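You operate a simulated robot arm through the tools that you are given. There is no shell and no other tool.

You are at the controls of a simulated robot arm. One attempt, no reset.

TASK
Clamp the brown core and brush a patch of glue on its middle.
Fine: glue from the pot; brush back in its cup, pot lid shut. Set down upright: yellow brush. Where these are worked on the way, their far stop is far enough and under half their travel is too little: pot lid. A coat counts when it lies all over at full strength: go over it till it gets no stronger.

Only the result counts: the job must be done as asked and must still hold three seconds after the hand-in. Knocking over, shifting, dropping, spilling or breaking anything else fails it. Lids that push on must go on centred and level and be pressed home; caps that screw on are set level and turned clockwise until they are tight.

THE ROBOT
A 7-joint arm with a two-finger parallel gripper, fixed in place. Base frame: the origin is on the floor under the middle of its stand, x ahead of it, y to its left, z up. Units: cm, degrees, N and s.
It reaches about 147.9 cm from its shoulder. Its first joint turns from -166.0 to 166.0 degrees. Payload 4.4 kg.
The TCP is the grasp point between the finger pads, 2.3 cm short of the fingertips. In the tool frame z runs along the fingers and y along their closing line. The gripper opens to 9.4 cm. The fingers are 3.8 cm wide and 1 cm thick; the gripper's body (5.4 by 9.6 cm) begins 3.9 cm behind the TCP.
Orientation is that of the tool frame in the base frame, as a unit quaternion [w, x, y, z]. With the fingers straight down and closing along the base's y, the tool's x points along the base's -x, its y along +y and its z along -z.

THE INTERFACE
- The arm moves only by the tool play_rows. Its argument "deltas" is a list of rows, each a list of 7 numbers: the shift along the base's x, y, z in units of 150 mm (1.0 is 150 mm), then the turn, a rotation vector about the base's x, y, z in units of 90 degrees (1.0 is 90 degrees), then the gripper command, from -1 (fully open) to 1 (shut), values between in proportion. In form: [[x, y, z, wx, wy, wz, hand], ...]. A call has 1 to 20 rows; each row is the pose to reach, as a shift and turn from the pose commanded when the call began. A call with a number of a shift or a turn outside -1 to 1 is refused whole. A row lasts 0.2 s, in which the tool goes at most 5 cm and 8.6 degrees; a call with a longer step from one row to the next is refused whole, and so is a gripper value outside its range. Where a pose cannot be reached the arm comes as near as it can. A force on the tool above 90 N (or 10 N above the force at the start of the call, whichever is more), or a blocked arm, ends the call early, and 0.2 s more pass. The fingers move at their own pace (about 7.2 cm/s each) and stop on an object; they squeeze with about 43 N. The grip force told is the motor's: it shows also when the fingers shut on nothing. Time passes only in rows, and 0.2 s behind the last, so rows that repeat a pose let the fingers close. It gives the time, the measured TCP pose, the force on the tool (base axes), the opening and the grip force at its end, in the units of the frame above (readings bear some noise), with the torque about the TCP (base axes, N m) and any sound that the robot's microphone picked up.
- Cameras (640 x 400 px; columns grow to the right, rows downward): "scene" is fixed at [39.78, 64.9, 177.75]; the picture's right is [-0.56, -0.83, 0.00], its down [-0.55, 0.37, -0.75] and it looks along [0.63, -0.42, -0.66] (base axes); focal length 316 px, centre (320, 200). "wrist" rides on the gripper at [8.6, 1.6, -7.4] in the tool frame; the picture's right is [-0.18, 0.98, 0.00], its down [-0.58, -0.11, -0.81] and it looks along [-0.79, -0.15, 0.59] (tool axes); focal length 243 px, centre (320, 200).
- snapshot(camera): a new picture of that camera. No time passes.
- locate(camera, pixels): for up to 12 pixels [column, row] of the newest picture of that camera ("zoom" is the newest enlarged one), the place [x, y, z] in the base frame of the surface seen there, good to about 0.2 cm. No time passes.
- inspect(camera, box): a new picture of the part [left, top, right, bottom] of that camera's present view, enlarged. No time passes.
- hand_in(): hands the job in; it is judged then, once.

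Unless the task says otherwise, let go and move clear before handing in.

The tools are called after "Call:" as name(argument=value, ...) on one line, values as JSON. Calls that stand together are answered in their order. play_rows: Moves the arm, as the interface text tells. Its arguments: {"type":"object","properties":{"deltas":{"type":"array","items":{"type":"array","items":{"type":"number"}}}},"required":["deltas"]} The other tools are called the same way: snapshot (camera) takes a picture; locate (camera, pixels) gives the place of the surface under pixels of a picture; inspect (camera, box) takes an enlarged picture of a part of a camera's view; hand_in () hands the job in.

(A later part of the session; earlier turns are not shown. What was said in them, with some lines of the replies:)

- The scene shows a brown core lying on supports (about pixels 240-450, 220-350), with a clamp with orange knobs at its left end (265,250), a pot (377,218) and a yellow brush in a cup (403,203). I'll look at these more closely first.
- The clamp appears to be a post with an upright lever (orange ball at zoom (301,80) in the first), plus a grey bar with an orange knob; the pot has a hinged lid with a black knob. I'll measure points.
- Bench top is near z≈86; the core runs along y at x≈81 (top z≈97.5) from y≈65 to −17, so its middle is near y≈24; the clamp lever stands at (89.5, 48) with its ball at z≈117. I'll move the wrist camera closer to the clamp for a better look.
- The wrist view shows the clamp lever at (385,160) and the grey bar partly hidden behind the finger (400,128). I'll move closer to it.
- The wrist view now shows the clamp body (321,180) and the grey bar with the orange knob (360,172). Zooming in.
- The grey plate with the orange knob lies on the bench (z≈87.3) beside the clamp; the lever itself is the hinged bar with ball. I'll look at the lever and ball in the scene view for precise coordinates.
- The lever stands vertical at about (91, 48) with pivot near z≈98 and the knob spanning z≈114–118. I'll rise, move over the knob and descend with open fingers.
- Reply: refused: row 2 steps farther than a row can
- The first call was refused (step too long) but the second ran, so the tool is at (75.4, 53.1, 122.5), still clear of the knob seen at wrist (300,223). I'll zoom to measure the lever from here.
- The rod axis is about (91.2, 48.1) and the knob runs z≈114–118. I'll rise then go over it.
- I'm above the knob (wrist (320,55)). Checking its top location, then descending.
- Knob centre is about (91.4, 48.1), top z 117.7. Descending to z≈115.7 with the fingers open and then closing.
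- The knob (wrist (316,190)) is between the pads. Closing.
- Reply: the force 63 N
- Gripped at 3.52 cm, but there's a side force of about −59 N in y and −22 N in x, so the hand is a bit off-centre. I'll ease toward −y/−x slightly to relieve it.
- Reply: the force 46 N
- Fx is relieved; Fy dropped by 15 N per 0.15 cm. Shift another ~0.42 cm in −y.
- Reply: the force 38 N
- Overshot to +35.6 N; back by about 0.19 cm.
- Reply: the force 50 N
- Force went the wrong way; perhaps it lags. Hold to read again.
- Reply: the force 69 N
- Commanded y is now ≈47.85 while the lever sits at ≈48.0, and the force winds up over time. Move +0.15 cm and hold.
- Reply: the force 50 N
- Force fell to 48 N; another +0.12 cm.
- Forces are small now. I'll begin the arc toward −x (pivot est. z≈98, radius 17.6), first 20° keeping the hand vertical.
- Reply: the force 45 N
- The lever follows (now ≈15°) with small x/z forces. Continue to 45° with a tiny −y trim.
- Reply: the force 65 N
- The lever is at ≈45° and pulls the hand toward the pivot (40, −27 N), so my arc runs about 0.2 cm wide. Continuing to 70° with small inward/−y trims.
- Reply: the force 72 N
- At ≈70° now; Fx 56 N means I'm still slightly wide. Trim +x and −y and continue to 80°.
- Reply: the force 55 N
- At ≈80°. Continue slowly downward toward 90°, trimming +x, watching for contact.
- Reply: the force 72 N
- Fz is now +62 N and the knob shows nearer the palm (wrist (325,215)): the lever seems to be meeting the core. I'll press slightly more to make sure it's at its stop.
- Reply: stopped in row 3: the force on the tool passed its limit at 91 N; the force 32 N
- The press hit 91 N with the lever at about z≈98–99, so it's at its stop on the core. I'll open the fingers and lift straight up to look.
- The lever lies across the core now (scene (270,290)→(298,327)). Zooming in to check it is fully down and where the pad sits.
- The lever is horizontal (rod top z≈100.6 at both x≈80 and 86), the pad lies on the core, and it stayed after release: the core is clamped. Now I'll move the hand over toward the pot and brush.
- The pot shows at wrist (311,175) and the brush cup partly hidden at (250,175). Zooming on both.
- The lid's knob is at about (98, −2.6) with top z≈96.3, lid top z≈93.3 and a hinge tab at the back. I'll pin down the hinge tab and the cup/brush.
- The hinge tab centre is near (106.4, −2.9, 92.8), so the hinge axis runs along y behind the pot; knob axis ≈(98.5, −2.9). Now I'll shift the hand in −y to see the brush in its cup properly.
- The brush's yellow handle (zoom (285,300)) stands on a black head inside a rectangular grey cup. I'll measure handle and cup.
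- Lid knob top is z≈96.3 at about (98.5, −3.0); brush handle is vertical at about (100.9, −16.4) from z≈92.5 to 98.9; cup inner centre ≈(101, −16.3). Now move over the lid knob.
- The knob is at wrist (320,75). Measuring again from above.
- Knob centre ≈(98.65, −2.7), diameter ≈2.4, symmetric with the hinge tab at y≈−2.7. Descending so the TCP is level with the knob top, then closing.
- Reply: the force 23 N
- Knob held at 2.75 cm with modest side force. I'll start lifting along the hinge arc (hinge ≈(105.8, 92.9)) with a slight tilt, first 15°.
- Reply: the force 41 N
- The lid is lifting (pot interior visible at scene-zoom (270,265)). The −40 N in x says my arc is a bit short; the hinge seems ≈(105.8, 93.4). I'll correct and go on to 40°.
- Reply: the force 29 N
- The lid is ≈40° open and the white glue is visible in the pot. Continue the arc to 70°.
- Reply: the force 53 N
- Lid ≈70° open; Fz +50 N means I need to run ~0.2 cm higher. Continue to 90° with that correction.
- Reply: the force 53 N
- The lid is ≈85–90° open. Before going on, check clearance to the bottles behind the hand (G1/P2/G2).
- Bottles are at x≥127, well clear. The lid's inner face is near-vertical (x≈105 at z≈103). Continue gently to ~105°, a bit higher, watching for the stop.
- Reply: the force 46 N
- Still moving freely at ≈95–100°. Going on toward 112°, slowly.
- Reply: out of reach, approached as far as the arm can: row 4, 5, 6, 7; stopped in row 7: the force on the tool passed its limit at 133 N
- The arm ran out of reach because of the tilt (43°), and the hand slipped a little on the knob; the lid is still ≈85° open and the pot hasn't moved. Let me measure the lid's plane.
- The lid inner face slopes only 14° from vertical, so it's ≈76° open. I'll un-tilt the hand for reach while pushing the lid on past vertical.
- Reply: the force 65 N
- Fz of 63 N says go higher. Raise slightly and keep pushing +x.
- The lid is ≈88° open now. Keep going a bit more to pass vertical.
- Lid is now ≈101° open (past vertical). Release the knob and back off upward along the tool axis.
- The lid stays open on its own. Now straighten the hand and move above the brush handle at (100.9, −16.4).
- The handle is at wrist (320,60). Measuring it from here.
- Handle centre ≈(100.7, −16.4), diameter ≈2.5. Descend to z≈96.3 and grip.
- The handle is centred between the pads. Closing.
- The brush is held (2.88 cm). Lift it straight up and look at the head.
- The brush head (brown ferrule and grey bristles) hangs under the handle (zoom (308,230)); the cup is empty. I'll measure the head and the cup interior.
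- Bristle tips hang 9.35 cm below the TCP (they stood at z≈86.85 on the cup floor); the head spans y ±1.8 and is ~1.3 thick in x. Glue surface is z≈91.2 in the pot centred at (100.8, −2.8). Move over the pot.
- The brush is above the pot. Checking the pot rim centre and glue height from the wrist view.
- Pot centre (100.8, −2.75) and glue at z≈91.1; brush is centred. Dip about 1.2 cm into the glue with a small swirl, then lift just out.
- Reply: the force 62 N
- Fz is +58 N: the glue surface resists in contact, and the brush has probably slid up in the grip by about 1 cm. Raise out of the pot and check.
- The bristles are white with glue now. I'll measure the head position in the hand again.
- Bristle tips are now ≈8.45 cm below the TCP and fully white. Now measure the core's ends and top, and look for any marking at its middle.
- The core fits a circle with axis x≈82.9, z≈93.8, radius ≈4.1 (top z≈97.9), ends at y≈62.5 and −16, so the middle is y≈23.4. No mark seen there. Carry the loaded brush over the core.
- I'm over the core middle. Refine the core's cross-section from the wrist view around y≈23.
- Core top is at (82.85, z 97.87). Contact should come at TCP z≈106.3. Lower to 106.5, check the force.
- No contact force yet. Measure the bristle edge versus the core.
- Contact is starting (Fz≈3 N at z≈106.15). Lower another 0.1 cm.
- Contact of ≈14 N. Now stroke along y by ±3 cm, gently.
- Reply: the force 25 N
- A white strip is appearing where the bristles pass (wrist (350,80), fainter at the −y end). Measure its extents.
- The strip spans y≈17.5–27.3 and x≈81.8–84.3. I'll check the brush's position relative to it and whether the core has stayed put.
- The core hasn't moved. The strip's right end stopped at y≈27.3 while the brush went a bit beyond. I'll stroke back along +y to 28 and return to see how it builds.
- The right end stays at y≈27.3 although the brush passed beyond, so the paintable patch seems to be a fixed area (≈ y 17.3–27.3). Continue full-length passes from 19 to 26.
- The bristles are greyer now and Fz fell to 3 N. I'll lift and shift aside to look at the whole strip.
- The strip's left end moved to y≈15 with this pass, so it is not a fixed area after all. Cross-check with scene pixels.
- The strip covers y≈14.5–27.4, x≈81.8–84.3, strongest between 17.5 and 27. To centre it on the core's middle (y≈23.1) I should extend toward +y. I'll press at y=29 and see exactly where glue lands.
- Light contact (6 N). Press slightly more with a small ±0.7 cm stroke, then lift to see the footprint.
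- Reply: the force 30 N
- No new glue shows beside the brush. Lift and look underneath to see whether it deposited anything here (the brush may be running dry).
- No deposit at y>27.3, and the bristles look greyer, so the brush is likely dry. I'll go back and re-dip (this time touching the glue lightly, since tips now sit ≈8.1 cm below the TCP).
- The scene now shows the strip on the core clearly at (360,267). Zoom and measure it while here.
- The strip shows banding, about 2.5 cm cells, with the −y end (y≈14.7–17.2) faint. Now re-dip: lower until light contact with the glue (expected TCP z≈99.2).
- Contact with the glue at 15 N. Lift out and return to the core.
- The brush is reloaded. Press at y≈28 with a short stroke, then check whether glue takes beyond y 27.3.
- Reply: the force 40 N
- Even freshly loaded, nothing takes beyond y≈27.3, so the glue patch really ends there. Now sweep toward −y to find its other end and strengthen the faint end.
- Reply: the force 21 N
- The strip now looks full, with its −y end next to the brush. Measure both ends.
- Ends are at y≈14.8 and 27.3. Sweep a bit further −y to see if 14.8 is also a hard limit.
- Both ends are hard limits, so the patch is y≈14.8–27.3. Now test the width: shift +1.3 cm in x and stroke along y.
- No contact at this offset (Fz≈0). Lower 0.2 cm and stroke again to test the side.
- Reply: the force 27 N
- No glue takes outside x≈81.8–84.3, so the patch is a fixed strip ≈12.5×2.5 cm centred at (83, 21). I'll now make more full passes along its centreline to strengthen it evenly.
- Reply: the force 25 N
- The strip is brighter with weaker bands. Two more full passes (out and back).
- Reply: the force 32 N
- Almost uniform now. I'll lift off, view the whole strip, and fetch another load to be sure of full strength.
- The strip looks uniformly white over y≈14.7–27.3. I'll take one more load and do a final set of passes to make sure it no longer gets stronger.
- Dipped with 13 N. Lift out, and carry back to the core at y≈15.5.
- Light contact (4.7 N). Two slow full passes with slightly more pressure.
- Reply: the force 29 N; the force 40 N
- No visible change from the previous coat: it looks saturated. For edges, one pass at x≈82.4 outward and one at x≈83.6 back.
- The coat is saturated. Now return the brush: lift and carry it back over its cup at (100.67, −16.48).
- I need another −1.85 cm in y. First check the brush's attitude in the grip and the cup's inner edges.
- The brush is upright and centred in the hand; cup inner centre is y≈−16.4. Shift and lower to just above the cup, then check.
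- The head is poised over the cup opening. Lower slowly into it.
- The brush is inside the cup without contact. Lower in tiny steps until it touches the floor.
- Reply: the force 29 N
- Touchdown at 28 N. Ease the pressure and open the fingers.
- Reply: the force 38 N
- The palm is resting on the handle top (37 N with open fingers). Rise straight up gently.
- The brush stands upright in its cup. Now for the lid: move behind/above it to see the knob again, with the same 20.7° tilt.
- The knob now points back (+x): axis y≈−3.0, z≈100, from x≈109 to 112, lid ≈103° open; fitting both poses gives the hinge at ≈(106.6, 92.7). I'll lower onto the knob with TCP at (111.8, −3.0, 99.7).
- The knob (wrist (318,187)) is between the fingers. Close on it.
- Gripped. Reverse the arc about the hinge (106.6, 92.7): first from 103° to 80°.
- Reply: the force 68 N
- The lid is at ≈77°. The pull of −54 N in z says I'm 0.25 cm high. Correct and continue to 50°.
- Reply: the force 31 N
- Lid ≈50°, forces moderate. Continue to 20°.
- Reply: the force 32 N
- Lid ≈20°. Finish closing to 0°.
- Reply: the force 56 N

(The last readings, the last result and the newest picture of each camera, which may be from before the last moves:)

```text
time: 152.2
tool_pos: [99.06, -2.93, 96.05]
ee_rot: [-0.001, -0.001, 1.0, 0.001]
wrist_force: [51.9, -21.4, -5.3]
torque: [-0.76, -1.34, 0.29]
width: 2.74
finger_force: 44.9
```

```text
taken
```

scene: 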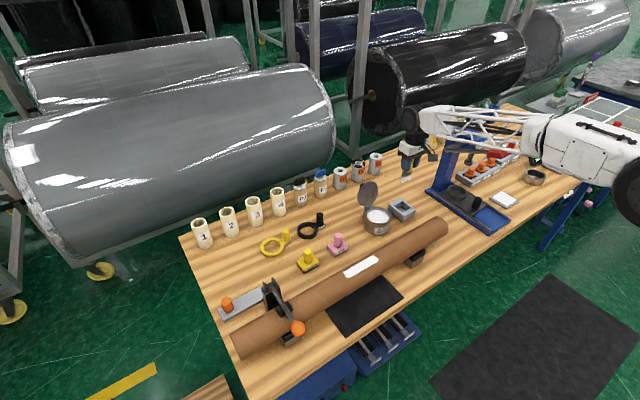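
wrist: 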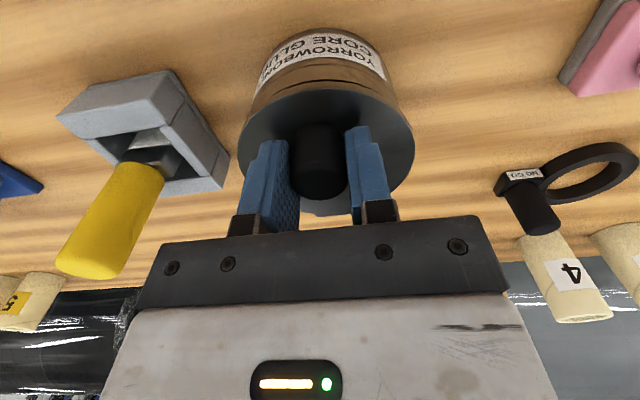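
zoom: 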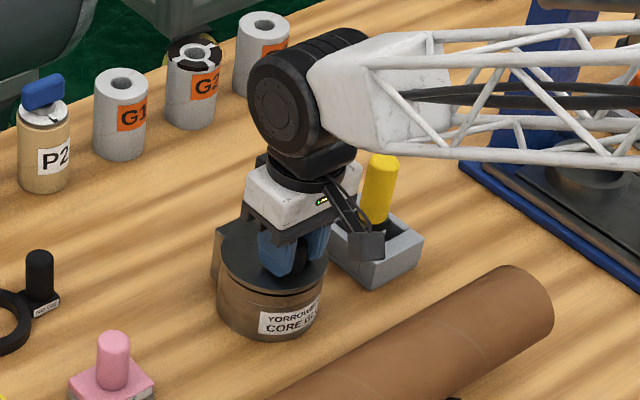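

Almost shut; Fx 52 N means I'm 0.25 cm too far −x. Relieve and press down slightly.

Call:
play_rows(deltas=[[0.01, 0, -0.004, 0, 0, 0, 1], [0.018, 0, -0.01, 0, 0, 0, 1], [0.018, 0, -0.016, 0, 0, 0, 1], [0.018, 0, -0.016, 0, 0, 0, 1]])

Call:
inspect(camera="scene", box=[350, 180, 420, 245])

```text
time: 153.2
tool_pos: [99.06, -3.1, 95.76]
ee_rot: [-0.004, -0.001, 1.0, 0.001]
wrist_force: [-60.4, -15.0, 22.9]
torque: [-0.81, 0.46, -0.09]
width: 2.74
finger_force: 45.0
```

```text
6.15 times, centred on (385, 212) of scene
```

zoom: 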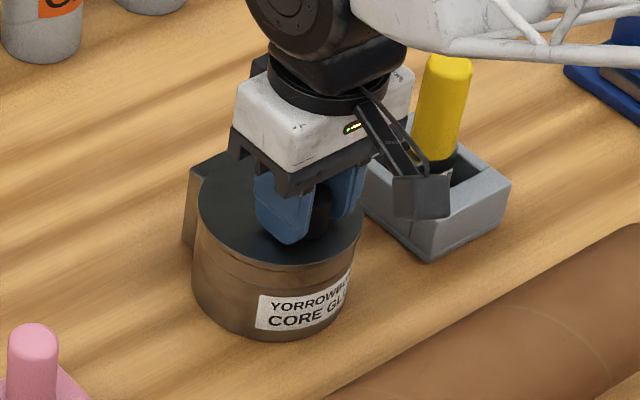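

The lid is down (Fz +23 N) and looks shut. Relieve the x force, then release.

Call:
play_rows(deltas=[[-0.008, -0.005, 0.002, 0, 0, 0, 1], [-0.011, -0.005, 0.004, 0, 0, 0, 1], [-0.011, -0.005, 0.004, 0, 0, 0, 1]])

```text
time: 153.9
tool_pos: [99.02, -3.01, 95.87]
ee_rot: [-0.002, 0.001, 1.0, 0.0]
wrist_force: [-22.9, 8.0, -1.1]
torque: [-0.48, 1.09, -0.1]
width: 2.74
finger_force: 44.8
```

Call:
play_rows(deltas=[[-0.005, 0, 0, 0, 0, 0, 0.35], [-0.005, 0, 0, 0, 0, 0, 0.1], [-0.005, 0, 0, 0, 0, 0, -0.2], [-0.005, 0, 0, 0, 0, 0, -0.2], [-0.005, 0, 0.03, 0, 0, 0, -0.2], [-0.005, 0, 0.15, 0, 0, 0, -0.2], [-0.005, 0, 0.35, 0, 0, 0, -0.2], [-0.005, 0, 0.6, 0, 0, 0, -0.2], [-0.005, 0, 0.8, 0, 0, 0, -0.2]])

Call:
snapshot(camera="wrist")

Call:
inspect(camera="scene", box=[350, 170, 430, 245])

```text
time: 155.9
tool_pos: [98.79, -3.02, 107.89]
ee_rot: [-0.001, 0.001, 1.0, 0.001]
wrist_force: [0.5, 0.0, -0.6]
torque: [0.01, 0.01, 0.01]
width: 5.65
finger_force: 0.1
```

```text
taken
```

wrist: 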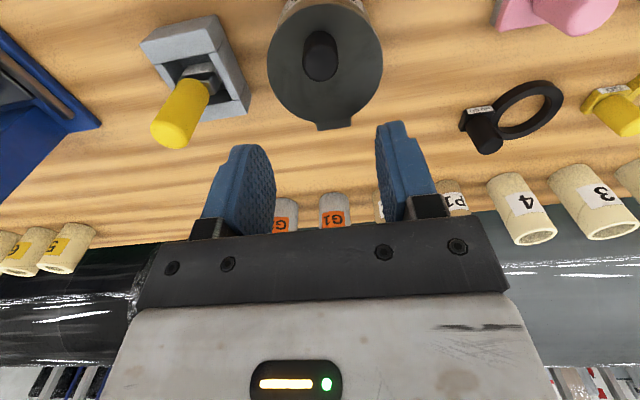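

```text
5.33 times, centred on (390, 208) of scene
```

zoom: 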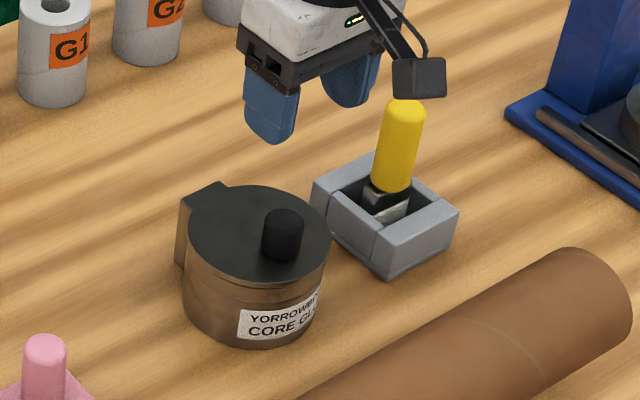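

The lid appears closed. Verify it's level.

Call:
locate(camera="wrist", pixels=[[320, 14], [300, 20], [345, 20], [272, 65], [378, 60], [300, 115], [350, 112], [320, 60], [320, 125]])

Call:
locate(camera="zoom", pixels=[[195, 235], [230, 270], [310, 265], [325, 225], [260, 195], [205, 210], [283, 225], [395, 110], [385, 180], [335, 175], [440, 215]])

```text
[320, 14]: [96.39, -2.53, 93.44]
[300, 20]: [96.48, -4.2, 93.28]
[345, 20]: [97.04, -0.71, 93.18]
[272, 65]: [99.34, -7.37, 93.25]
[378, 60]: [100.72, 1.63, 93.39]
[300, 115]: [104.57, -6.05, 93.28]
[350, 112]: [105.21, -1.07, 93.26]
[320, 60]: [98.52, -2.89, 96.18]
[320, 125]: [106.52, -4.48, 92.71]
```

```text
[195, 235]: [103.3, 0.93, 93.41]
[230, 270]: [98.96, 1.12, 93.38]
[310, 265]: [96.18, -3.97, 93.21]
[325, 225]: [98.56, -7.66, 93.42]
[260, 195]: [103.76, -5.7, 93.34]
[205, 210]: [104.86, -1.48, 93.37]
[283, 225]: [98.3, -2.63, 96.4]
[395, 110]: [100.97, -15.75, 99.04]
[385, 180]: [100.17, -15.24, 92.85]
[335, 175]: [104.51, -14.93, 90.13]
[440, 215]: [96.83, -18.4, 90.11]
```

The lid is level at z≈93.3 all round (same as at the start) and the brush stands at z≈99.0. Now move the hand clear and take a last look at everything.

Call:
play_rows(deltas=[[-0.1, 0, 0.2, 0, 0, 0, -0.2], [-0.35, 0, 0.4, 0, 0, 0, -0.2], [-0.6, 0, 0.6, 0, 0, 0, -0.2], [-0.8, 0, 0.8, 0, 0, 0, -0.2], [-1.0, 0, 1.0, 0, 0, 0, -0.2]])

Call:
play_rows(deltas=[[-0.25, 0, 0.2, 0, 0, 0, -0.2], [-0.5, 0, 0.4, 0, 0, 0, -0.2], [-0.75, 0, 0.6, 0, 0, 0, -0.2], [-1.0, 0, 0.8, 0, 0, 0, -0.2], [-1.0, 0, 0.8, 0, 0, 0, -0.2]])

Call:
snapshot(camera="scene")

Call:
inspect(camera="scene", box=[215, 240, 325, 370])

Call:
inspect(camera="scene", box=[320, 230, 400, 300])

```text
time: 157.2
tool_pos: [83.99, -3.17, 122.77]
ee_rot: [-0.001, 0.0, 1.0, 0.0]
wrist_force: [0.0, 0.6, -1.2]
torque: [-0.03, -0.02, 0.0]
width: 5.63
finger_force: 0.0
```

```text
time: 158.3
tool_pos: [68.82, -3.22, 135.0]
ee_rot: [-0.001, 0.0, 1.0, 0.001]
wrist_force: [0.4, -0.2, -1.1]
torque: [0.03, 0.01, 0.0]
width: 5.63
finger_force: 0.0
```

```text
taken
```

scene: 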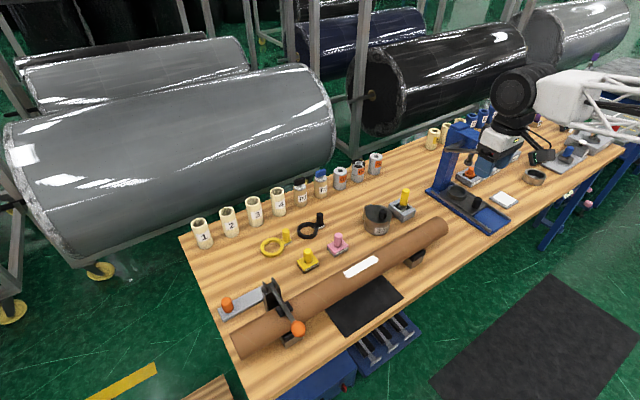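

```text
3.08 times, centred on (270, 305) of scene
```

zoom: 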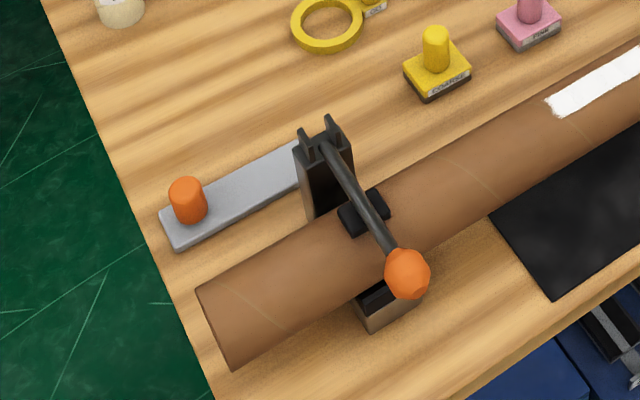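

```text
5.71 times, centred on (360, 265) of scene
```

zoom: 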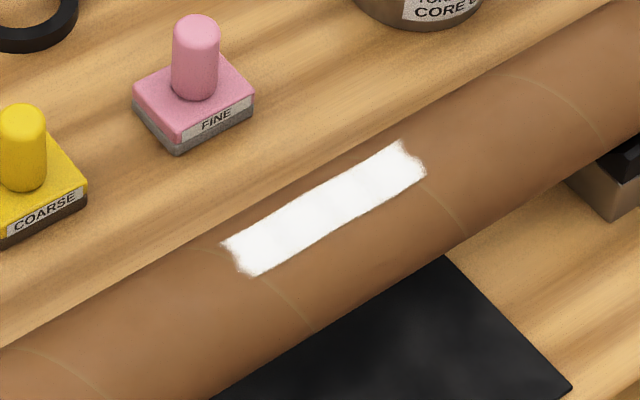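

Everything looks in place: lever down over the core, white strip on the middle, lid shut, brush in its cup. One last check that the clamp pad truly bears on the core.

Call:
inspect(camera="scene", box=[260, 270, 315, 345])

Call:
locate(camera="zoom", pixels=[[240, 205], [255, 240], [300, 195], [350, 190], [290, 225], [330, 215], [270, 130], [330, 240], [300, 180], [380, 320], [250, 265], [345, 225]])

```text
5.33 times, centred on (288, 308) of scene
```

zoom: 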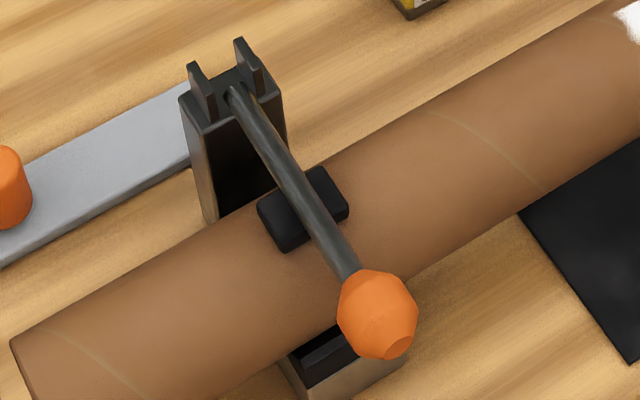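

```text
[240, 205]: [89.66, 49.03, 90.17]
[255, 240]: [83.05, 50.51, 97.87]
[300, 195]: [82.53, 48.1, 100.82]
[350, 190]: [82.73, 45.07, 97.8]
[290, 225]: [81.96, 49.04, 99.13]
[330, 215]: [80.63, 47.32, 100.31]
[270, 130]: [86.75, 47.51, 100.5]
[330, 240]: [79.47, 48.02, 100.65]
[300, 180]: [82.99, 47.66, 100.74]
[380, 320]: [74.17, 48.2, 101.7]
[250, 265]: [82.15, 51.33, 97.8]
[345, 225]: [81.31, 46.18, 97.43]
```

The lever rod is level (z≈100.6 along its length), and its pad sits on the core (core surface z≈97.8 on both sides). The glue strip is evenly white, the lid is shut, the brush stands upright in its cup and the hand is clear, so I'm handing in.

Call:
hand_in()

```text
The job is handed in.
```

I clamped the brown core, brushed glue on its middle from the pot, put the brush back in its cup and shut the pot lid. The job is handed in; I haven't been told how it was judged.

- **Clamp:** the lever lies level across the core with its pad on it. It stayed down after release, and the core did not move during brushing.
- **Glue:** a white strip about 12.5 cm long and 2.5 cm wide lies on top of the core. I used three brush loads and went over it until further passes made no visible difference.
    - No glue would take beyond the strip's ends.
    - The strip's centre is at about y 21, while I measured the core's middle at about y 23.1, so it sits about 2 cm to one side.
- **Brush:** it stands upright in its cup.
- **Pot lid:** I opened it to about 100 degrees and closed it again. Its height all round matches what I measured before opening it.

The brush slid up about 1 cm in the grip on the first dip; I allowed for that afterwards. I saw no drips or shifted objects in the final pictures.
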